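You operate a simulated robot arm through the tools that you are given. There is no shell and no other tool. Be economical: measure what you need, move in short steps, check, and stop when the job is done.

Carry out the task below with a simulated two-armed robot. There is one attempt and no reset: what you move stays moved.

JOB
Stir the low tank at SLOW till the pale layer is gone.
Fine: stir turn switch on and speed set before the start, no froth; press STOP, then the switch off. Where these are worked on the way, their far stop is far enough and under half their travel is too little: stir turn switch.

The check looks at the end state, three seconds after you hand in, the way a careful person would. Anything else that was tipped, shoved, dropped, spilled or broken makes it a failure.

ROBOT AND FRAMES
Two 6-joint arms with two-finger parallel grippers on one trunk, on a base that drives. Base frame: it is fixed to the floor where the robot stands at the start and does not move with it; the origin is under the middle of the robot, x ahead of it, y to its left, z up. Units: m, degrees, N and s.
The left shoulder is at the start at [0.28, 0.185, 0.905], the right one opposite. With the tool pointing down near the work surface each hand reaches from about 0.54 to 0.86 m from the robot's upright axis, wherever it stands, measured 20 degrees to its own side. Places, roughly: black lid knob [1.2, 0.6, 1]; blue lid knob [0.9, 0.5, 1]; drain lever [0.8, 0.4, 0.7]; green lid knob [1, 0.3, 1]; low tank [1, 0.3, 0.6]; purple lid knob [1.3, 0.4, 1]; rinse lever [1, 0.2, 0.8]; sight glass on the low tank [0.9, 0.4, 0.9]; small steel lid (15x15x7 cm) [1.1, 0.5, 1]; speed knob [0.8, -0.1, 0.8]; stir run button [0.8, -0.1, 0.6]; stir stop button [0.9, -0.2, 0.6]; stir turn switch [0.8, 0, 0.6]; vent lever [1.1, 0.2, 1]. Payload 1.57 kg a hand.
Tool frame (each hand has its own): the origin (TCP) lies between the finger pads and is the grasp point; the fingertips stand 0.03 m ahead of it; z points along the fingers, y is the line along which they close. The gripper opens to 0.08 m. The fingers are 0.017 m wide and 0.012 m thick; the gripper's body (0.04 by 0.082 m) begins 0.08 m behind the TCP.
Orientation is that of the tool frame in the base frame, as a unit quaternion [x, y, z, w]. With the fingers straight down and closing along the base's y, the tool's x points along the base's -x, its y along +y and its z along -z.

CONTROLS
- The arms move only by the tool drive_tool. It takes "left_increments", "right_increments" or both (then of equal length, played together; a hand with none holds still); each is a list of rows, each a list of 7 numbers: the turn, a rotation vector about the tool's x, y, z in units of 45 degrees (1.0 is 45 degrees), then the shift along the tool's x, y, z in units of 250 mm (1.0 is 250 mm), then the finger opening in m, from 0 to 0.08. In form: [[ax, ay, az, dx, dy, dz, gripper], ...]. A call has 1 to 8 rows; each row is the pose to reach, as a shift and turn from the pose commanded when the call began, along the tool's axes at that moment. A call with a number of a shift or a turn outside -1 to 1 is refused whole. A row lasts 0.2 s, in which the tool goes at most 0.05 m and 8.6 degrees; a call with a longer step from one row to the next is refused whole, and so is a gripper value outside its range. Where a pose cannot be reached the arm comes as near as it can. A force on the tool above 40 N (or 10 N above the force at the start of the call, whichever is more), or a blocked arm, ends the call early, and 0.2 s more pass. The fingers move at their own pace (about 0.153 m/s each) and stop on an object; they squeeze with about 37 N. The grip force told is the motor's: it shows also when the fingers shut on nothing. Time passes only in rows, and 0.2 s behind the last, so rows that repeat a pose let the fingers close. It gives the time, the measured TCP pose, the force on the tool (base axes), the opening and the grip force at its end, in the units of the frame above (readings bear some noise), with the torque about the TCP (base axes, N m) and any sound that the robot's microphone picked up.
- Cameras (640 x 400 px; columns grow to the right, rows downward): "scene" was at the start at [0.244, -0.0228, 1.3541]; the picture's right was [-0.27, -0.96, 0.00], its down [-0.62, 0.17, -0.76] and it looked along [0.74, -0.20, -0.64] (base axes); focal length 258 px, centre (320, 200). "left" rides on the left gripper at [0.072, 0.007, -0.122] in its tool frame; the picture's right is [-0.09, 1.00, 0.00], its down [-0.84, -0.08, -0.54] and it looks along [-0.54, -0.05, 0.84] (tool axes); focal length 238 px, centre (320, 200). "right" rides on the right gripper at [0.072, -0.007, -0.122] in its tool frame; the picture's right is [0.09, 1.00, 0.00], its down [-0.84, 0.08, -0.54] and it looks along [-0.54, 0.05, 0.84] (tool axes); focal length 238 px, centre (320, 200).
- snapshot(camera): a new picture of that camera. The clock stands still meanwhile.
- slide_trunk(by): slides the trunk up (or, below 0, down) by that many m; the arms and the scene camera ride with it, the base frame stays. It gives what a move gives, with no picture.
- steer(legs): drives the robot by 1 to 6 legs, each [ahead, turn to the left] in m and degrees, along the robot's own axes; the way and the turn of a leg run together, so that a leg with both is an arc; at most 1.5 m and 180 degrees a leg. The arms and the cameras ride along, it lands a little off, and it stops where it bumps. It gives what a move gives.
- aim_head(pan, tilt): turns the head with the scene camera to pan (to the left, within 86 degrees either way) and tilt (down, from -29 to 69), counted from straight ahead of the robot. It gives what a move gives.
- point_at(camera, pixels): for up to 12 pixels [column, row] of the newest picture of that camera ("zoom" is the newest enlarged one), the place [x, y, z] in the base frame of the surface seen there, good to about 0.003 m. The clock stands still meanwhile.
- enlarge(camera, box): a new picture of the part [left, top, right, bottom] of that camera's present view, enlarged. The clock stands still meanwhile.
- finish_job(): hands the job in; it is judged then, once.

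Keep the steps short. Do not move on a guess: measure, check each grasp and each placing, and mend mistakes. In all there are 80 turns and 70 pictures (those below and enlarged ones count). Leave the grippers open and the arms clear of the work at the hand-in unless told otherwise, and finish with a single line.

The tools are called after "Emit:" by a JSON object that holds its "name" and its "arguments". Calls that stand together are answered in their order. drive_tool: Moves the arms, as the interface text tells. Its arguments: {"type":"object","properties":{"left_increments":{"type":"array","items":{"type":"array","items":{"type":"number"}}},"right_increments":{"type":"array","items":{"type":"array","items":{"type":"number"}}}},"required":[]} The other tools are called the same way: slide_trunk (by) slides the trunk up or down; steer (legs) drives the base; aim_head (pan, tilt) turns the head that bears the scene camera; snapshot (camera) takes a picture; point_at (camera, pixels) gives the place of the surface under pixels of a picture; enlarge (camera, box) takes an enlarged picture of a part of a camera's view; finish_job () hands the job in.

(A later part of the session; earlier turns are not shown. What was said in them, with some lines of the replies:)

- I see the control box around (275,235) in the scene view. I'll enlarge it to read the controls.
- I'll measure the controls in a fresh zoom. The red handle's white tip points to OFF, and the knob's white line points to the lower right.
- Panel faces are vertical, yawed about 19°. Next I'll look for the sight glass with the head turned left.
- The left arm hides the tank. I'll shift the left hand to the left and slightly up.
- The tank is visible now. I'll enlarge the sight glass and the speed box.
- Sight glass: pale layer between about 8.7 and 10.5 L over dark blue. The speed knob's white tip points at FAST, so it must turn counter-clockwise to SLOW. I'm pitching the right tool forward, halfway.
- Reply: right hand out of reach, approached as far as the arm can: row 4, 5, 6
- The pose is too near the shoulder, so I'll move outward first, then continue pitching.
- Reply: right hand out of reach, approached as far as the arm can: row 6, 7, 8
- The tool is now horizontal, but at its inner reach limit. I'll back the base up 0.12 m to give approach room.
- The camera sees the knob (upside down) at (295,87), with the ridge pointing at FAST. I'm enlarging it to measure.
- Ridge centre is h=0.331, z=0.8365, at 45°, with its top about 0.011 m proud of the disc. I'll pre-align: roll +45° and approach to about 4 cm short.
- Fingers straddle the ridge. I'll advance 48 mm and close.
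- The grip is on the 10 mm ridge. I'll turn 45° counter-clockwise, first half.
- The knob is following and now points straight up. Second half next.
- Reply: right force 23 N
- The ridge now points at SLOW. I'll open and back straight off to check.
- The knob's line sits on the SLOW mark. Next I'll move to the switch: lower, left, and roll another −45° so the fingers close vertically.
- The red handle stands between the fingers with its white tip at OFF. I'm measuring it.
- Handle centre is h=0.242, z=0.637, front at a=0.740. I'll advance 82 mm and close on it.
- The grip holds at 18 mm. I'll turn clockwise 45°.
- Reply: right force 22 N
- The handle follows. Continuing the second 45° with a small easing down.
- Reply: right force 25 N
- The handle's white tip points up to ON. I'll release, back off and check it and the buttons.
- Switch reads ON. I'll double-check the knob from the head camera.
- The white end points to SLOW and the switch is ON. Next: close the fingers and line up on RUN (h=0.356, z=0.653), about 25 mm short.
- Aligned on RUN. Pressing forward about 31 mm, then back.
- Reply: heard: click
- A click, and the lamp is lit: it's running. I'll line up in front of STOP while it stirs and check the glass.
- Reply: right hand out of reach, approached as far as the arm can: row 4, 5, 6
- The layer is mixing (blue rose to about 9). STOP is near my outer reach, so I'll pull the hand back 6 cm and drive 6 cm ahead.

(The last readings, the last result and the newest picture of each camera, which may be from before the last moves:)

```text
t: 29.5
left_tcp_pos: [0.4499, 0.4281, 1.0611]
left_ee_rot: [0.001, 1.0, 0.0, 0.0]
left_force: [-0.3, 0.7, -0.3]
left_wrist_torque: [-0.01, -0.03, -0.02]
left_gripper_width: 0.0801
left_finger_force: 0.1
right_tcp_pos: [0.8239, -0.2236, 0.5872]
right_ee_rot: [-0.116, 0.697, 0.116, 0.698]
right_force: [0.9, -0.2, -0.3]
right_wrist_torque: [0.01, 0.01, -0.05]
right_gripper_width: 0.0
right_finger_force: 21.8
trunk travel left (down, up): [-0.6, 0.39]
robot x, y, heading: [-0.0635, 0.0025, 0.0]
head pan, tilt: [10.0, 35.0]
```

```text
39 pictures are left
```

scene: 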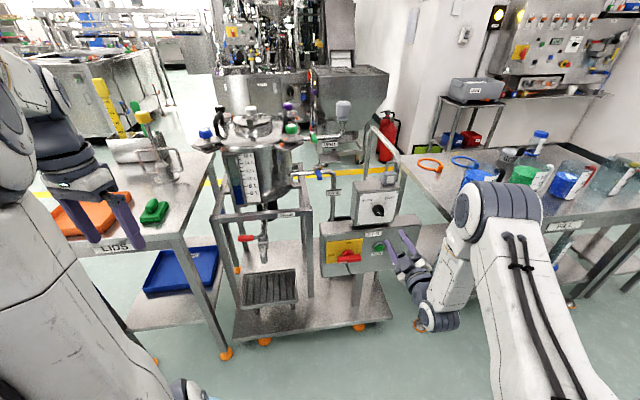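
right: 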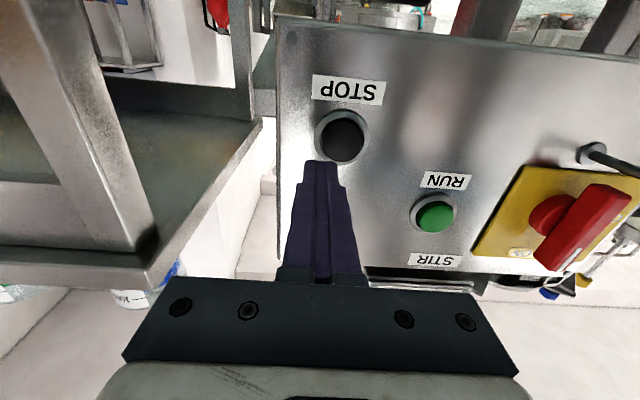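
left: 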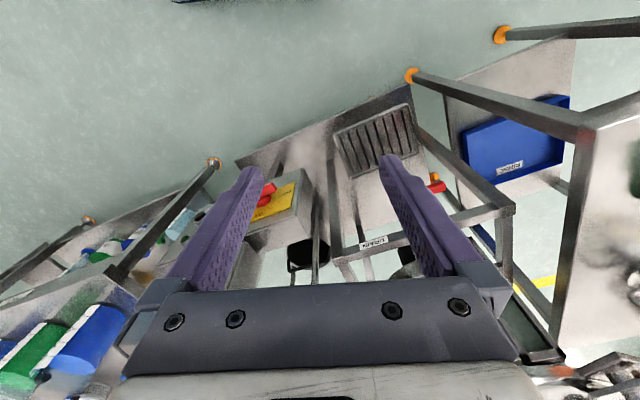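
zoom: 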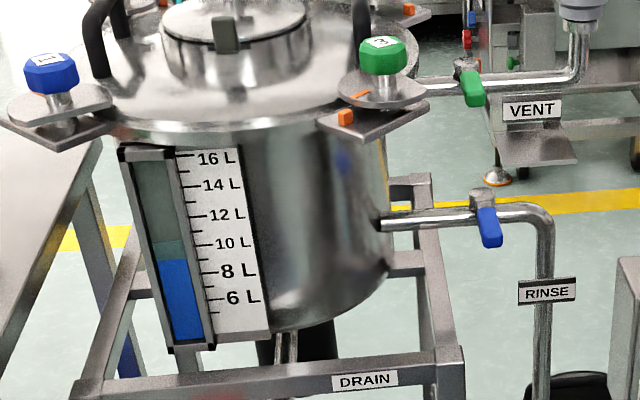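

Pale layer about half gone. I'll centre on STOP (0.022 to the left) and re-measure while it stirs.

Emit:
{"name": "drive_tool", "arguments": {"right_increments": [[0, 0, 0, 0.01, 0.04, 0, 0], [0, 0, 0, 0.02, 0.088, 0.02, 0], [0, 0, 0, 0.02, 0.088, 0.04, 0], [0, 0, 0, 0.02, 0.088, 0.04, 0], [0, 0, 0, 0.02, 0.088, 0.04, 0], [0, 0, 0, 0.02, 0.088, 0.04, 0]]}}

Emit:
{"name": "point_at", "arguments": {"camera": "right", "pixels": [[342, 140], [330, 140], [354, 140], [342, 130], [342, 152]]}}

Emit:
{"name": "snapshot", "arguments": {"camera": "right"}}

Emit:
{"name": "enlarge", "arguments": {"camera": "scene", "box": [210, 120, 330, 230]}}

```text
t: 30.9
left_tcp_pos: [0.4496, 0.4279, 1.0604]
left_ee_rot: [0.0, 1.0, 0.0, -0.001]
left_force: [-0.6, -0.2, 0.5]
left_wrist_torque: [-0.03, 0.01, -0.03]
left_gripper_width: 0.0801
left_finger_force: 0.0
right_tcp_pos: [0.8278, -0.1977, 0.5836]
right_ee_rot: [-0.117, 0.697, 0.117, 0.697]
right_force: [0.3, 0.1, 0.1]
right_wrist_torque: [0.0, 0.01, 0.02]
right_gripper_width: 0.0
right_finger_force: 21.4
trunk travel left (down, up): [-0.6, 0.39]
robot x, y, heading: [-0.065, -0.0016, 0.0]
head pan, tilt: [10.0, 35.0]
```

```text
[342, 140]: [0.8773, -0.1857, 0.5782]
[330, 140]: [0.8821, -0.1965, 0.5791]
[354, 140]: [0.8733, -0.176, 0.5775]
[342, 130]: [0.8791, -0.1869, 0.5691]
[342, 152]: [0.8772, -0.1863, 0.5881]
```

```text
38 pictures are left
```

right: 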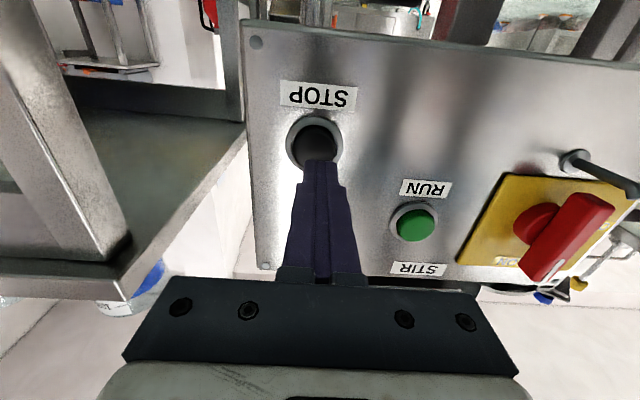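

```text
3.64 times, centred on (270, 175) of scene
```

zoom: 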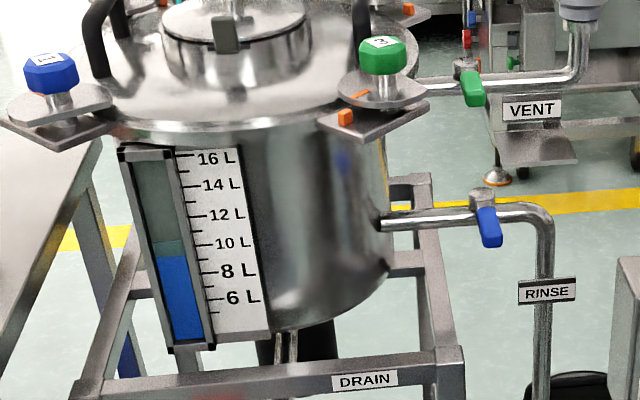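

Blue top has about 13 zoom pixels left to rise. Fine-adjusting and waiting.

Emit:
{"name": "drive_tool", "arguments": {"right_increments": [[0, 0, 0, 0.014, -0.016, 0, 0], [0, 0, 0, 0.014, -0.016, 0, 0], [0, 0, 0, 0.014, -0.016, 0, 0], [0, 0, 0, 0.014, -0.016, 0, 0], [0, 0, 0, 0.014, -0.016, 0, 0], [0, 0, 0, 0.014, -0.016, 0, 0], [0, 0, 0, 0.014, -0.016, 0, 0], [0, 0, 0, 0.014, -0.016, 0, 0]]}}

Emit:
{"name": "enlarge", "arguments": {"camera": "scene", "box": [240, 150, 290, 220]}}

```text
t: 32.7
left_tcp_pos: [0.4496, 0.4282, 1.0606]
left_ee_rot: [0.0, 1.0, 0.0, 0.0]
left_force: [-0.1, -0.1, -0.2]
left_wrist_torque: [0.02, -0.03, 0.03]
left_gripper_width: 0.0803
left_finger_force: 0.0
right_tcp_pos: [0.8276, -0.2007, 0.5778]
right_ee_rot: [-0.117, 0.698, 0.117, 0.697]
right_force: [0.3, -0.8, 0.0]
right_wrist_torque: [0.02, 0.01, 0.03]
right_gripper_width: 0.0001
right_finger_force: 21.7
trunk travel left (down, up): [-0.6, 0.39]
robot x, y, heading: [-0.0636, -0.0015, 0.1]
head pan, tilt: [10.0, 35.0]
```

```text
5.71 times, centred on (265, 185) of scene
```

zoom: 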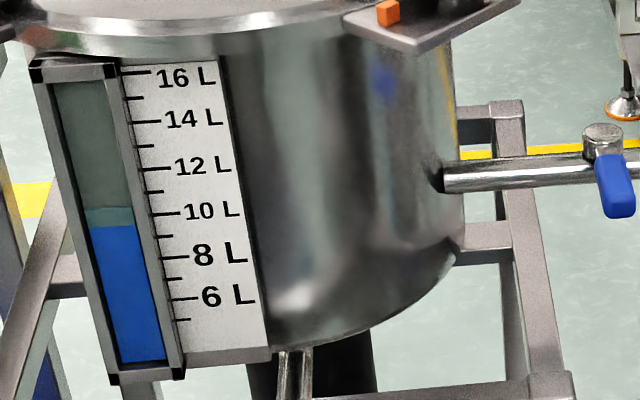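

Still a thin pale band (about 18 px). Waiting more.

Emit:
{"name": "drive_tool", "arguments": {"right_increments": [[0, 0, 0, 0, 0, 0, 0], [0, 0, 0, 0, 0, 0, 0], [0, 0, 0, 0, 0, 0, 0], [0, 0, 0, 0, 0, 0, 0], [0, 0, 0, 0, 0, 0, 0], [0, 0, 0, 0, 0, 0, 0], [0, 0, 0, 0, 0, 0, 0], [0, 0, 0, 0, 0, 0, 0]]}}

Emit:
{"name": "enlarge", "arguments": {"camera": "scene", "box": [240, 150, 290, 220]}}

```text
t: 34.5
left_tcp_pos: [0.4498, 0.4284, 1.0603]
left_ee_rot: [0.001, 1.0, -0.001, 0.0]
left_force: [-0.4, -0.2, 0.3]
left_wrist_torque: [-0.02, 0.0, 0.02]
left_gripper_width: 0.08
left_finger_force: 0.1
right_tcp_pos: [0.8277, -0.2015, 0.5787]
right_ee_rot: [-0.118, 0.697, 0.118, 0.698]
right_force: [-0.7, -0.2, -0.9]
right_wrist_torque: [0.03, -0.02, -0.03]
right_gripper_width: 0.0002
right_finger_force: 20.9
trunk travel left (down, up): [-0.6, 0.39]
robot x, y, heading: [-0.0662, -0.0002, 0.1]
head pan, tilt: [10.0, 35.0]
```

```text
5.71 times, centred on (265, 185) of scene
```

zoom: 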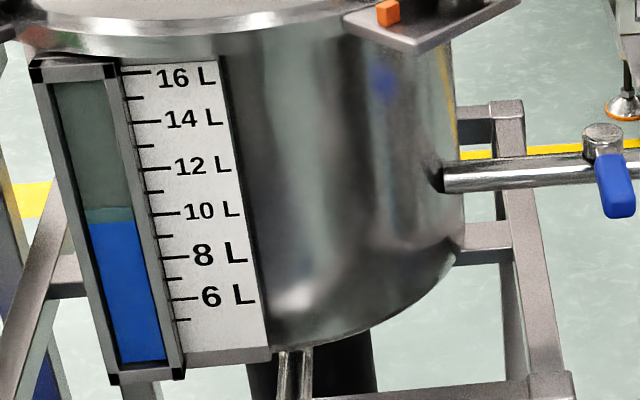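

About 14 px remain, closing at about 4 px per 1.8 s. I'll wait about 5.4 s, then look.

Emit:
{"name": "drive_tool", "arguments": {"right_increments": [[0, 0, 0, 0, 0, 0, 0], [0, 0, 0, 0, 0, 0, 0], [0, 0, 0, 0, 0, 0, 0], [0, 0, 0, 0, 0, 0, 0], [0, 0, 0, 0, 0, 0, 0], [0, 0, 0, 0, 0, 0, 0], [0, 0, 0, 0, 0, 0, 0], [0, 0, 0, 0, 0, 0, 0]]}}

Emit:
{"name": "drive_tool", "arguments": {"right_increments": [[0, 0, 0, 0, 0, 0, 0], [0, 0, 0, 0, 0, 0, 0], [0, 0, 0, 0, 0, 0, 0], [0, 0, 0, 0, 0, 0, 0], [0, 0, 0, 0, 0, 0, 0], [0, 0, 0, 0, 0, 0, 0], [0, 0, 0, 0, 0, 0, 0], [0, 0, 0, 0, 0, 0, 0]]}}

Emit:
{"name": "enlarge", "arguments": {"camera": "scene", "box": [240, 150, 290, 220]}}

```text
t: 36.3
left_tcp_pos: [0.4502, 0.4288, 1.0609]
left_ee_rot: [0.001, 1.0, 0.0, 0.0]
left_force: [-0.6, 0.1, 0.6]
left_wrist_torque: [-0.01, -0.02, -0.01]
left_gripper_width: 0.0799
left_finger_force: 0.0
right_tcp_pos: [0.8286, -0.2027, 0.5783]
right_ee_rot: [-0.118, 0.697, 0.118, 0.698]
right_force: [-0.3, -0.6, -0.7]
right_wrist_torque: [0.02, 0.0, 0.01]
right_gripper_width: 0.0
right_finger_force: 21.9
trunk travel left (down, up): [-0.6, 0.39]
robot x, y, heading: [-0.0619, 0.0027, -0.0]
head pan, tilt: [10.0, 35.0]
```

```text
t: 38.1
left_tcp_pos: [0.4503, 0.4283, 1.0619]
left_ee_rot: [0.001, 1.0, 0.0, 0.0]
left_force: [-0.5, 0.5, 0.2]
left_wrist_torque: [0.0, 0.0, 0.02]
left_gripper_width: 0.0801
left_finger_force: 0.0
right_tcp_pos: [0.8293, -0.2024, 0.5788]
right_ee_rot: [-0.117, 0.697, 0.117, 0.697]
right_force: [0.4, -0.6, -0.8]
right_wrist_torque: [0.01, 0.02, -0.02]
right_gripper_width: 0.0
right_finger_force: 21.6
trunk travel left (down, up): [-0.6, 0.39]
robot x, y, heading: [-0.0625, 0.0004, 0.1]
head pan, tilt: [10.0, 35.0]
```

```text
5.71 times, centred on (265, 185) of scene
```

zoom: 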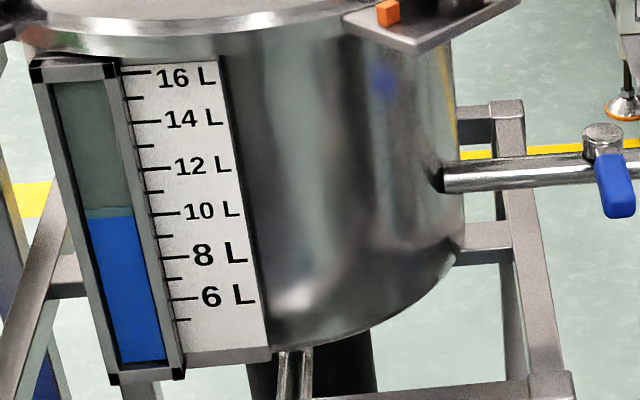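

About 9 px remain. Waiting about 5.4 s more.

Emit:
{"name": "drive_tool", "arguments": {"right_increments": [[0, 0, 0, 0, 0, 0, 0], [0, 0, 0, 0, 0, 0, 0], [0, 0, 0, 0, 0, 0, 0], [0, 0, 0, 0, 0, 0, 0], [0, 0, 0, 0, 0, 0, 0], [0, 0, 0, 0, 0, 0, 0], [0, 0, 0, 0, 0, 0, 0], [0, 0, 0, 0, 0, 0, 0]]}}

Emit:
{"name": "drive_tool", "arguments": {"right_increments": [[0, 0, 0, 0, 0, 0, 0], [0, 0, 0, 0, 0, 0, 0], [0, 0, 0, 0, 0, 0, 0], [0, 0, 0, 0, 0, 0, 0], [0, 0, 0, 0, 0, 0, 0], [0, 0, 0, 0, 0, 0, 0], [0, 0, 0, 0, 0, 0, 0], [0, 0, 0, 0, 0, 0, 0]]}}

Emit:
{"name": "drive_tool", "arguments": {"right_increments": [[0, 0, 0, 0, 0, 0, 0], [0, 0, 0, 0, 0, 0, 0], [0, 0, 0, 0, 0, 0, 0], [0, 0, 0, 0, 0, 0, 0], [0, 0, 0, 0, 0, 0, 0], [0, 0, 0, 0, 0, 0, 0], [0, 0, 0, 0, 0, 0, 0], [0, 0, 0, 0, 0, 0, 0]]}}

Emit:
{"name": "enlarge", "arguments": {"camera": "scene", "box": [240, 150, 290, 220]}}

```text
t: 39.9
left_tcp_pos: [0.4497, 0.4284, 1.0603]
left_ee_rot: [0.001, 1.0, 0.0, 0.001]
left_force: [0.1, -0.1, -0.1]
left_wrist_torque: [0.0, -0.01, 0.01]
left_gripper_width: 0.08
left_finger_force: 0.0
right_tcp_pos: [0.8289, -0.2013, 0.58]
right_ee_rot: [-0.117, 0.697, 0.117, 0.698]
right_force: [-0.1, 0.4, -0.8]
right_wrist_torque: [0.01, 0.0, 0.01]
right_gripper_width: 0.0
right_finger_force: 21.7
trunk travel left (down, up): [-0.6, 0.39]
robot x, y, heading: [-0.0621, -0.0008, -0.0]
head pan, tilt: [10.0, 35.0]
```

```text
t: 41.7
left_tcp_pos: [0.4506, 0.4278, 1.0597]
left_ee_rot: [0.001, 1.0, 0.001, 0.0]
left_force: [-0.1, 0.4, -1.1]
left_wrist_torque: [-0.02, -0.01, -0.02]
left_gripper_width: 0.0799
left_finger_force: 0.1
right_tcp_pos: [0.827, -0.203, 0.5795]
right_ee_rot: [-0.117, 0.697, 0.116, 0.698]
right_force: [-0.5, 0.4, -0.2]
right_wrist_torque: [-0.02, 0.05, -0.01]
right_gripper_width: 0.0
right_finger_force: 21.1
trunk travel left (down, up): [-0.6, 0.39]
robot x, y, heading: [-0.0611, 0.0011, 0.2]
head pan, tilt: [10.0, 35.0]
```

```text
t: 43.5
left_tcp_pos: [0.4492, 0.4291, 1.0604]
left_ee_rot: [0.0, 1.0, 0.0, 0.0]
left_force: [0.5, -0.6, -0.5]
left_wrist_torque: [-0.01, 0.02, 0.0]
left_gripper_width: 0.0799
left_finger_force: 0.1
right_tcp_pos: [0.8284, -0.2021, 0.5786]
right_ee_rot: [-0.116, 0.697, 0.116, 0.697]
right_force: [-0.3, 0.5, 0.6]
right_wrist_torque: [0.01, 0.0, 0.02]
right_gripper_width: 0.0
right_finger_force: 21.3
trunk travel left (down, up): [-0.6, 0.39]
robot x, y, heading: [-0.064, 0.0008, -0.2]
head pan, tilt: [10.0, 35.0]
```

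```text
5.71 times, centred on (265, 185) of scene
```

zoom: 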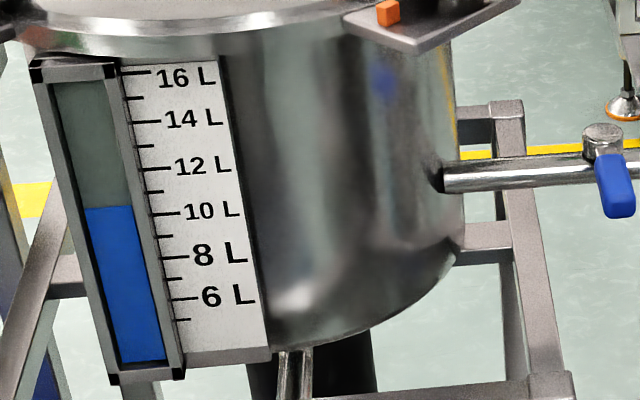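

The band appears gone. One tight zoom to make sure.

Emit:
{"name": "enlarge", "arguments": {"camera": "scene", "box": [250, 176, 270, 196]}}

```text
16.00 times, centred on (260, 186) of scene
```

zoom: 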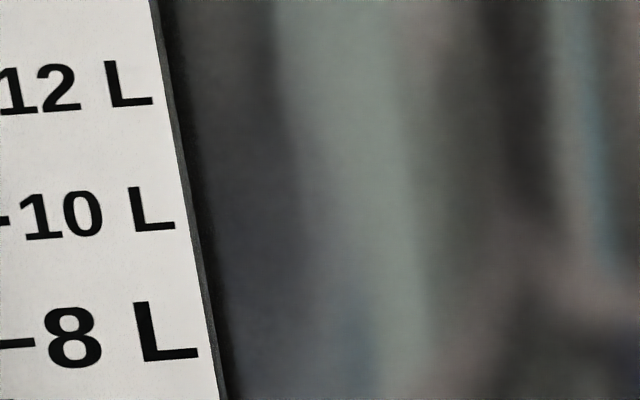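

Wrong area. Zooming in on the glass itself.

Emit:
{"name": "enlarge", "arguments": {"camera": "scene", "box": [220, 178, 244, 198]}}

```text
16.00 times, centred on (232, 188) of scene
```

zoom: 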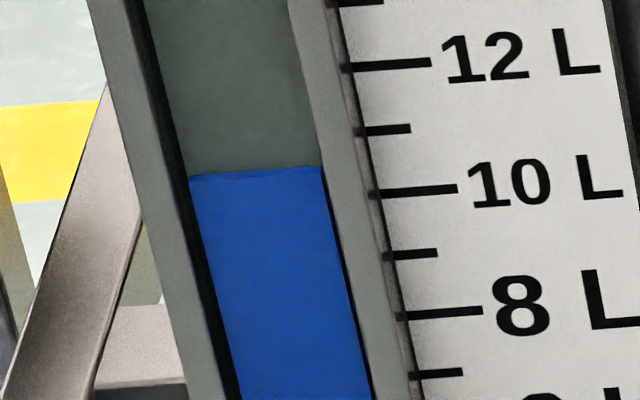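

The glass is uniformly blue with no froth. Pressing STOP: forward 27 mm, then back.

Emit:
{"name": "drive_tool", "arguments": {"right_increments": [[0, 0, 0, 0, 0, 0.05, 0], [0, 0, 0, 0, 0, 0.08, 0], [0, 0, 0, 0, 0, 0.1, 0], [0, 0, 0, 0, 0, 0.112, 0], [0, 0, 0, 0, 0, 0.06, 0], [0, 0, 0, 0, 0, -0.06, 0]]}}

Emit:
{"name": "snapshot", "arguments": {"camera": "scene"}}

```text
t: 44.9
left_tcp_pos: [0.4493, 0.4288, 1.0616]
left_ee_rot: [0.001, 1.0, 0.0, 0.0]
left_force: [1.0, 0.2, -1.1]
left_wrist_torque: [0.0, 0.01, 0.02]
left_gripper_width: 0.08
left_finger_force: 0.1
right_tcp_pos: [0.8135, -0.2072, 0.5781]
right_ee_rot: [-0.117, 0.698, 0.117, 0.697]
right_force: [1.2, -0.2, -0.3]
right_wrist_torque: [0.01, 0.01, -0.01]
right_gripper_width: 0.0
right_finger_force: 21.3
trunk travel left (down, up): [-0.6, 0.39]
robot x, y, heading: [-0.0659, 0.0, 0.1]
head pan, tilt: [10.0, 35.0]
heard: click
```

```text
30 pictures are left
```

scene: 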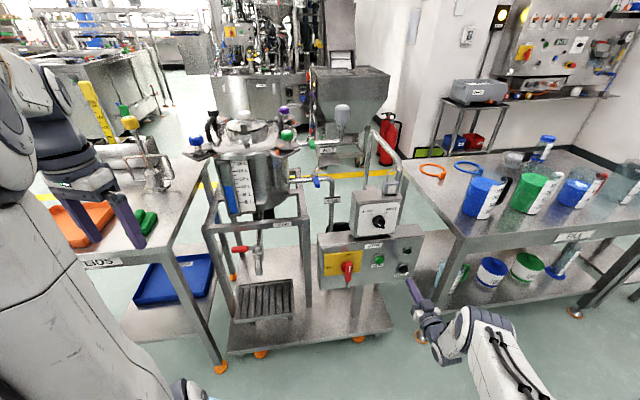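

Click heard. Checking the lamp.

Emit:
{"name": "enlarge", "arguments": {"camera": "scene", "box": [310, 180, 430, 300]}}

```text
3.33 times, centred on (370, 240) of scene
```

zoom: 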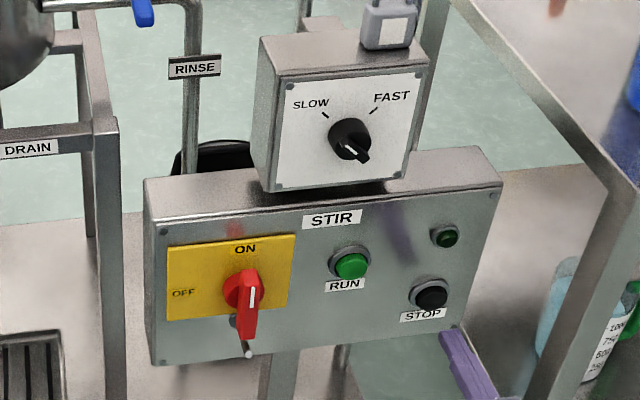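

Lamp is off, so it has stopped. I'm moving back to the switch, fingers opening, at standoff.

Emit:
{"name": "drive_tool", "arguments": {"right_increments": [[0, 0, 0, 0, 0, -0.15, 0], [0, 0, 0, -0.04, 0.16, -0.2, 0.02], [0, 0, 0, -0.08, 0.34, -0.2, 0.04], [0, 0, 0, -0.12, 0.52, -0.2, 0.06], [0, 0, 0, -0.17, 0.7, -0.2, 0.06], [0, 0, 0, -0.224, 0.887, -0.2, 0.06], [0, 0, 0, -0.224, 0.887, -0.2, 0.06]]}}

Emit:
{"name": "snapshot", "arguments": {"camera": "right"}}

```text
t: 46.5
left_tcp_pos: [0.4499, 0.4296, 1.0606]
left_ee_rot: [0.001, 1.0, 0.0, 0.0]
left_force: [0.3, -0.7, -1.0]
left_wrist_torque: [-0.01, -0.01, 0.01]
left_gripper_width: 0.0801
left_finger_force: 0.0
right_tcp_pos: [0.6932, -0.0142, 0.6345]
right_ee_rot: [-0.118, 0.697, 0.118, 0.697]
right_force: [0.3, 0.0, -0.3]
right_wrist_torque: [-0.02, 0.0, 0.02]
right_gripper_width: 0.0602
right_finger_force: 0.0
trunk travel left (down, up): [-0.6, 0.39]
robot x, y, heading: [-0.0663, -0.0038, 0.2]
head pan, tilt: [10.0, 35.0]
```

```text
28 pictures are left
```

right: 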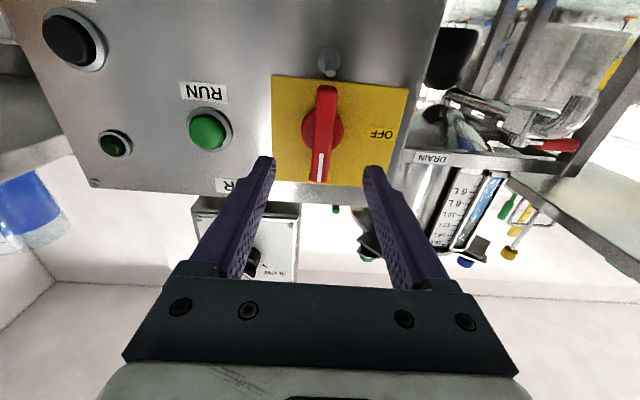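

Well aligned (h=0.2415, z=0.6345). Advancing 80 mm and gripping.

Emit:
{"name": "drive_tool", "arguments": {"right_increments": [[0, 0, 0, 0, 0, 0.1, 0.06], [0, 0, 0, 0, 0, 0.2, 0.06], [0, 0, 0, 0, 0, 0.28, 0.06], [0, 0, 0, 0, 0, 0.318, 0.06], [0, 0, 0, 0, 0, 0.318, 0.03], [0, 0, 0, 0, 0, 0.318, 0], [0, 0, 0, 0, 0, 0.318, 0]]}}

Emit:
{"name": "drive_tool", "arguments": {"right_increments": [[0, 0, -0.167, 0, 0, 0, 0], [0, 0, -0.333, 0, 0, 0, 0], [0, 0, -0.5, 0, 0, 0, 0], [0, 0, -0.667, 0, 0, 0, 0], [0, 0, -0.833, 0, 0, 0, 0], [0, 0, -1, 0, 0, 0, 0]]}}

Emit:
{"name": "snapshot", "arguments": {"camera": "right"}}

```text
t: 48.1
left_tcp_pos: [0.4493, 0.4291, 1.0608]
left_ee_rot: [0.001, 1.0, 0.0, 0.0]
left_force: [0.5, -0.4, 0.6]
left_wrist_torque: [0.01, 0.03, 0.01]
left_gripper_width: 0.0799
left_finger_force: 0.1
right_tcp_pos: [0.7674, 0.0134, 0.6339]
right_ee_rot: [-0.119, 0.697, 0.12, 0.697]
right_force: [-2.8, 20.7, -1.4]
right_wrist_torque: [-0.08, 0.07, -0.37]
right_gripper_width: 0.0178
right_finger_force: 33.2
trunk travel left (down, up): [-0.6, 0.39]
robot x, y, heading: [-0.0663, -0.0021, 0.3]
head pan, tilt: [10.0, 35.0]
```

```text
t: 49.5
left_tcp_pos: [0.4506, 0.4298, 1.0622]
left_ee_rot: [0.0, 1.0, 0.0, 0.0]
left_force: [0.2, 1.0, 0.2]
left_wrist_torque: [0.01, 0.01, 0.01]
left_gripper_width: 0.0799
left_finger_force: 0.1
right_tcp_pos: [0.767, 0.0127, 0.6355]
right_ee_rot: [-0.379, 0.598, -0.158, 0.689]
right_force: [-6.3, 20.1, -2.9]
right_wrist_torque: [-0.04, -0.02, -0.3]
right_gripper_width: 0.0179
right_finger_force: 32.6
trunk travel left (down, up): [-0.6, 0.39]
robot x, y, heading: [-0.0653, 0.0022, 0.2]
head pan, tilt: [10.0, 35.0]
```

```text
27 pictures are left
```

right: 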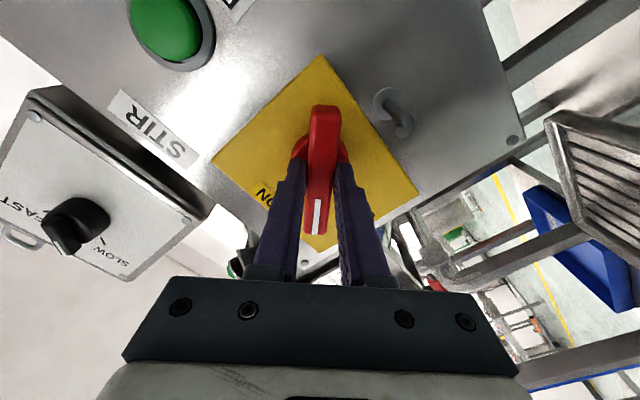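

Halfway. Continuing to OFF.

Emit:
{"name": "drive_tool", "arguments": {"right_increments": [[0, 0, -0.167, 0, 0, 0, 0], [0, 0, -0.333, 0, 0, 0, 0], [0, 0, -0.5, 0, 0, 0, 0], [0, 0, -0.667, 0, 0, 0, 0], [0, 0, -0.833, 0, 0, 0, 0], [0, 0, -1, 0, 0, 0, 0], [0, 0, -1, 0, 0, 0, 0]]}}

Emit:
{"name": "snapshot", "arguments": {"camera": "right"}}

```text
t: 51.1
left_tcp_pos: [0.448, 0.4278, 1.0606]
left_ee_rot: [0.001, 1.0, 0.0, 0.0]
left_force: [-0.9, -0.4, -0.5]
left_wrist_torque: [-0.03, -0.04, -0.02]
left_gripper_width: 0.08
left_finger_force: 0.0
right_tcp_pos: [0.767, 0.0118, 0.6366]
right_ee_rot: [-0.575, 0.408, -0.411, 0.577]
right_force: [-17.8, 9.0, 11.9]
right_wrist_torque: [0.13, 0.04, 0.86]
right_gripper_width: 0.0178
right_finger_force: 32.1
trunk travel left (down, up): [-0.6, 0.39]
robot x, y, heading: [-0.065, -0.0035, 0.1]
head pan, tilt: [10.0, 35.0]
```

```text
26 pictures are left
```

right: 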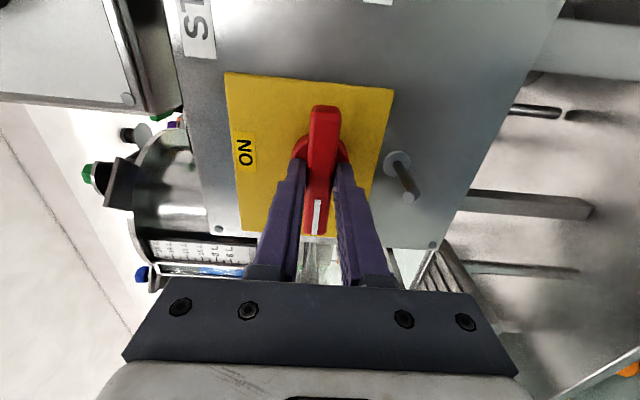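

Handle is back at OFF. I'll open and back away.

Emit:
{"name": "drive_tool", "arguments": {"right_increments": [[0, 0, 0, 0, 0, 0, 0.03], [0, 0, 0, 0, 0, 0, 0.06], [0, 0, 0, 0, 0, -0.1, 0.06], [0, 0, 0, 0, 0, -0.2, 0.06], [0, 0, 0, 0, 0, -0.3, 0.06], [0, 0, 0, 0, 0, -0.4, 0.08]]}}

Emit:
{"name": "steer", "arguments": {"legs": [[-0.15, 0]]}}

Emit:
{"name": "snapshot", "arguments": {"camera": "scene"}}

Emit:
{"name": "enlarge", "arguments": {"camera": "scene", "box": [310, 160, 430, 280]}}

Emit:
{"name": "enlarge", "arguments": {"camera": "scene", "box": [210, 100, 310, 220]}}

```text
t: 52.5
left_tcp_pos: [0.4505, 0.4285, 1.0613]
left_ee_rot: [0.001, 1.0, 0.0, 0.0]
left_force: [1.1, -0.2, -0.5]
left_wrist_torque: [-0.03, 0.03, -0.02]
left_gripper_width: 0.0799
left_finger_force: 0.1
right_tcp_pos: [0.6745, -0.0216, 0.636]
right_ee_rot: [-0.575, 0.41, -0.411, 0.576]
right_force: [0.1, 0.0, -0.4]
right_wrist_torque: [0.0, 0.04, 0.03]
right_gripper_width: 0.08
right_finger_force: 0.0
trunk travel left (down, up): [-0.6, 0.39]
robot x, y, heading: [-0.0653, -0.002, -0.0]
head pan, tilt: [10.0, 35.0]
```

```text
t: 53.8
left_tcp_pos: [0.2955, 0.4312, 1.0604]
left_ee_rot: [-0.001, 1.0, -0.001, 0.0]
left_force: [0.6, 0.0, 0.0]
left_wrist_torque: [-0.01, 0.0, 0.02]
left_gripper_width: 0.0802
left_finger_force: 0.0
right_tcp_pos: [0.523, -0.0175, 0.6345]
right_ee_rot: [0.577, -0.409, 0.409, -0.576]
right_force: [0.7, -0.3, -0.2]
right_wrist_torque: [0.04, 0.0, 0.04]
right_gripper_width: 0.0798
right_finger_force: 0.2
trunk travel left (down, up): [-0.6, 0.39]
robot x, y, heading: [-0.2199, -0.0036, 0.3]
head pan, tilt: [10.0, 35.0]
```

```text
25 pictures are left
```

scene: 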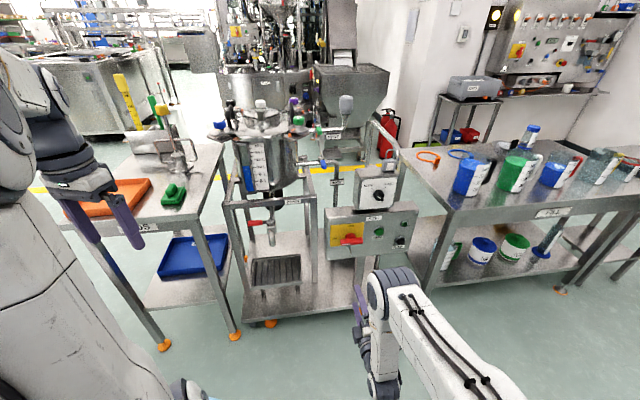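

```text
3.33 times, centred on (370, 220) of scene
```

zoom: 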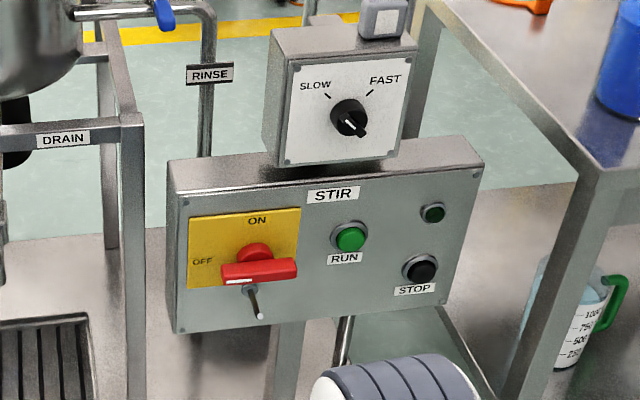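

```text
3.33 times, centred on (260, 160) of scene
```

zoom: 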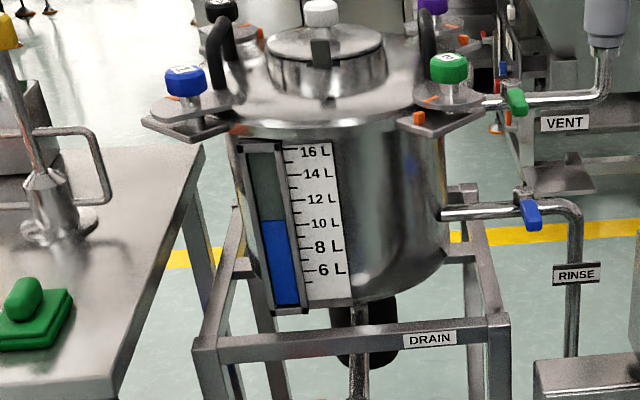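

Switch is OFF, lamp dark, knob on SLOW, the glass uniformly blue, grippers open and arms clear. Handing in.

Emit:
{"name": "finish_job", "arguments": {}}

```text
The job is handed in.
```

I stirred the low tank at SLOW until the pale layer was gone, with no froth seen in the sight glass, then pressed STOP and turned the switch off, and the job is handed in.
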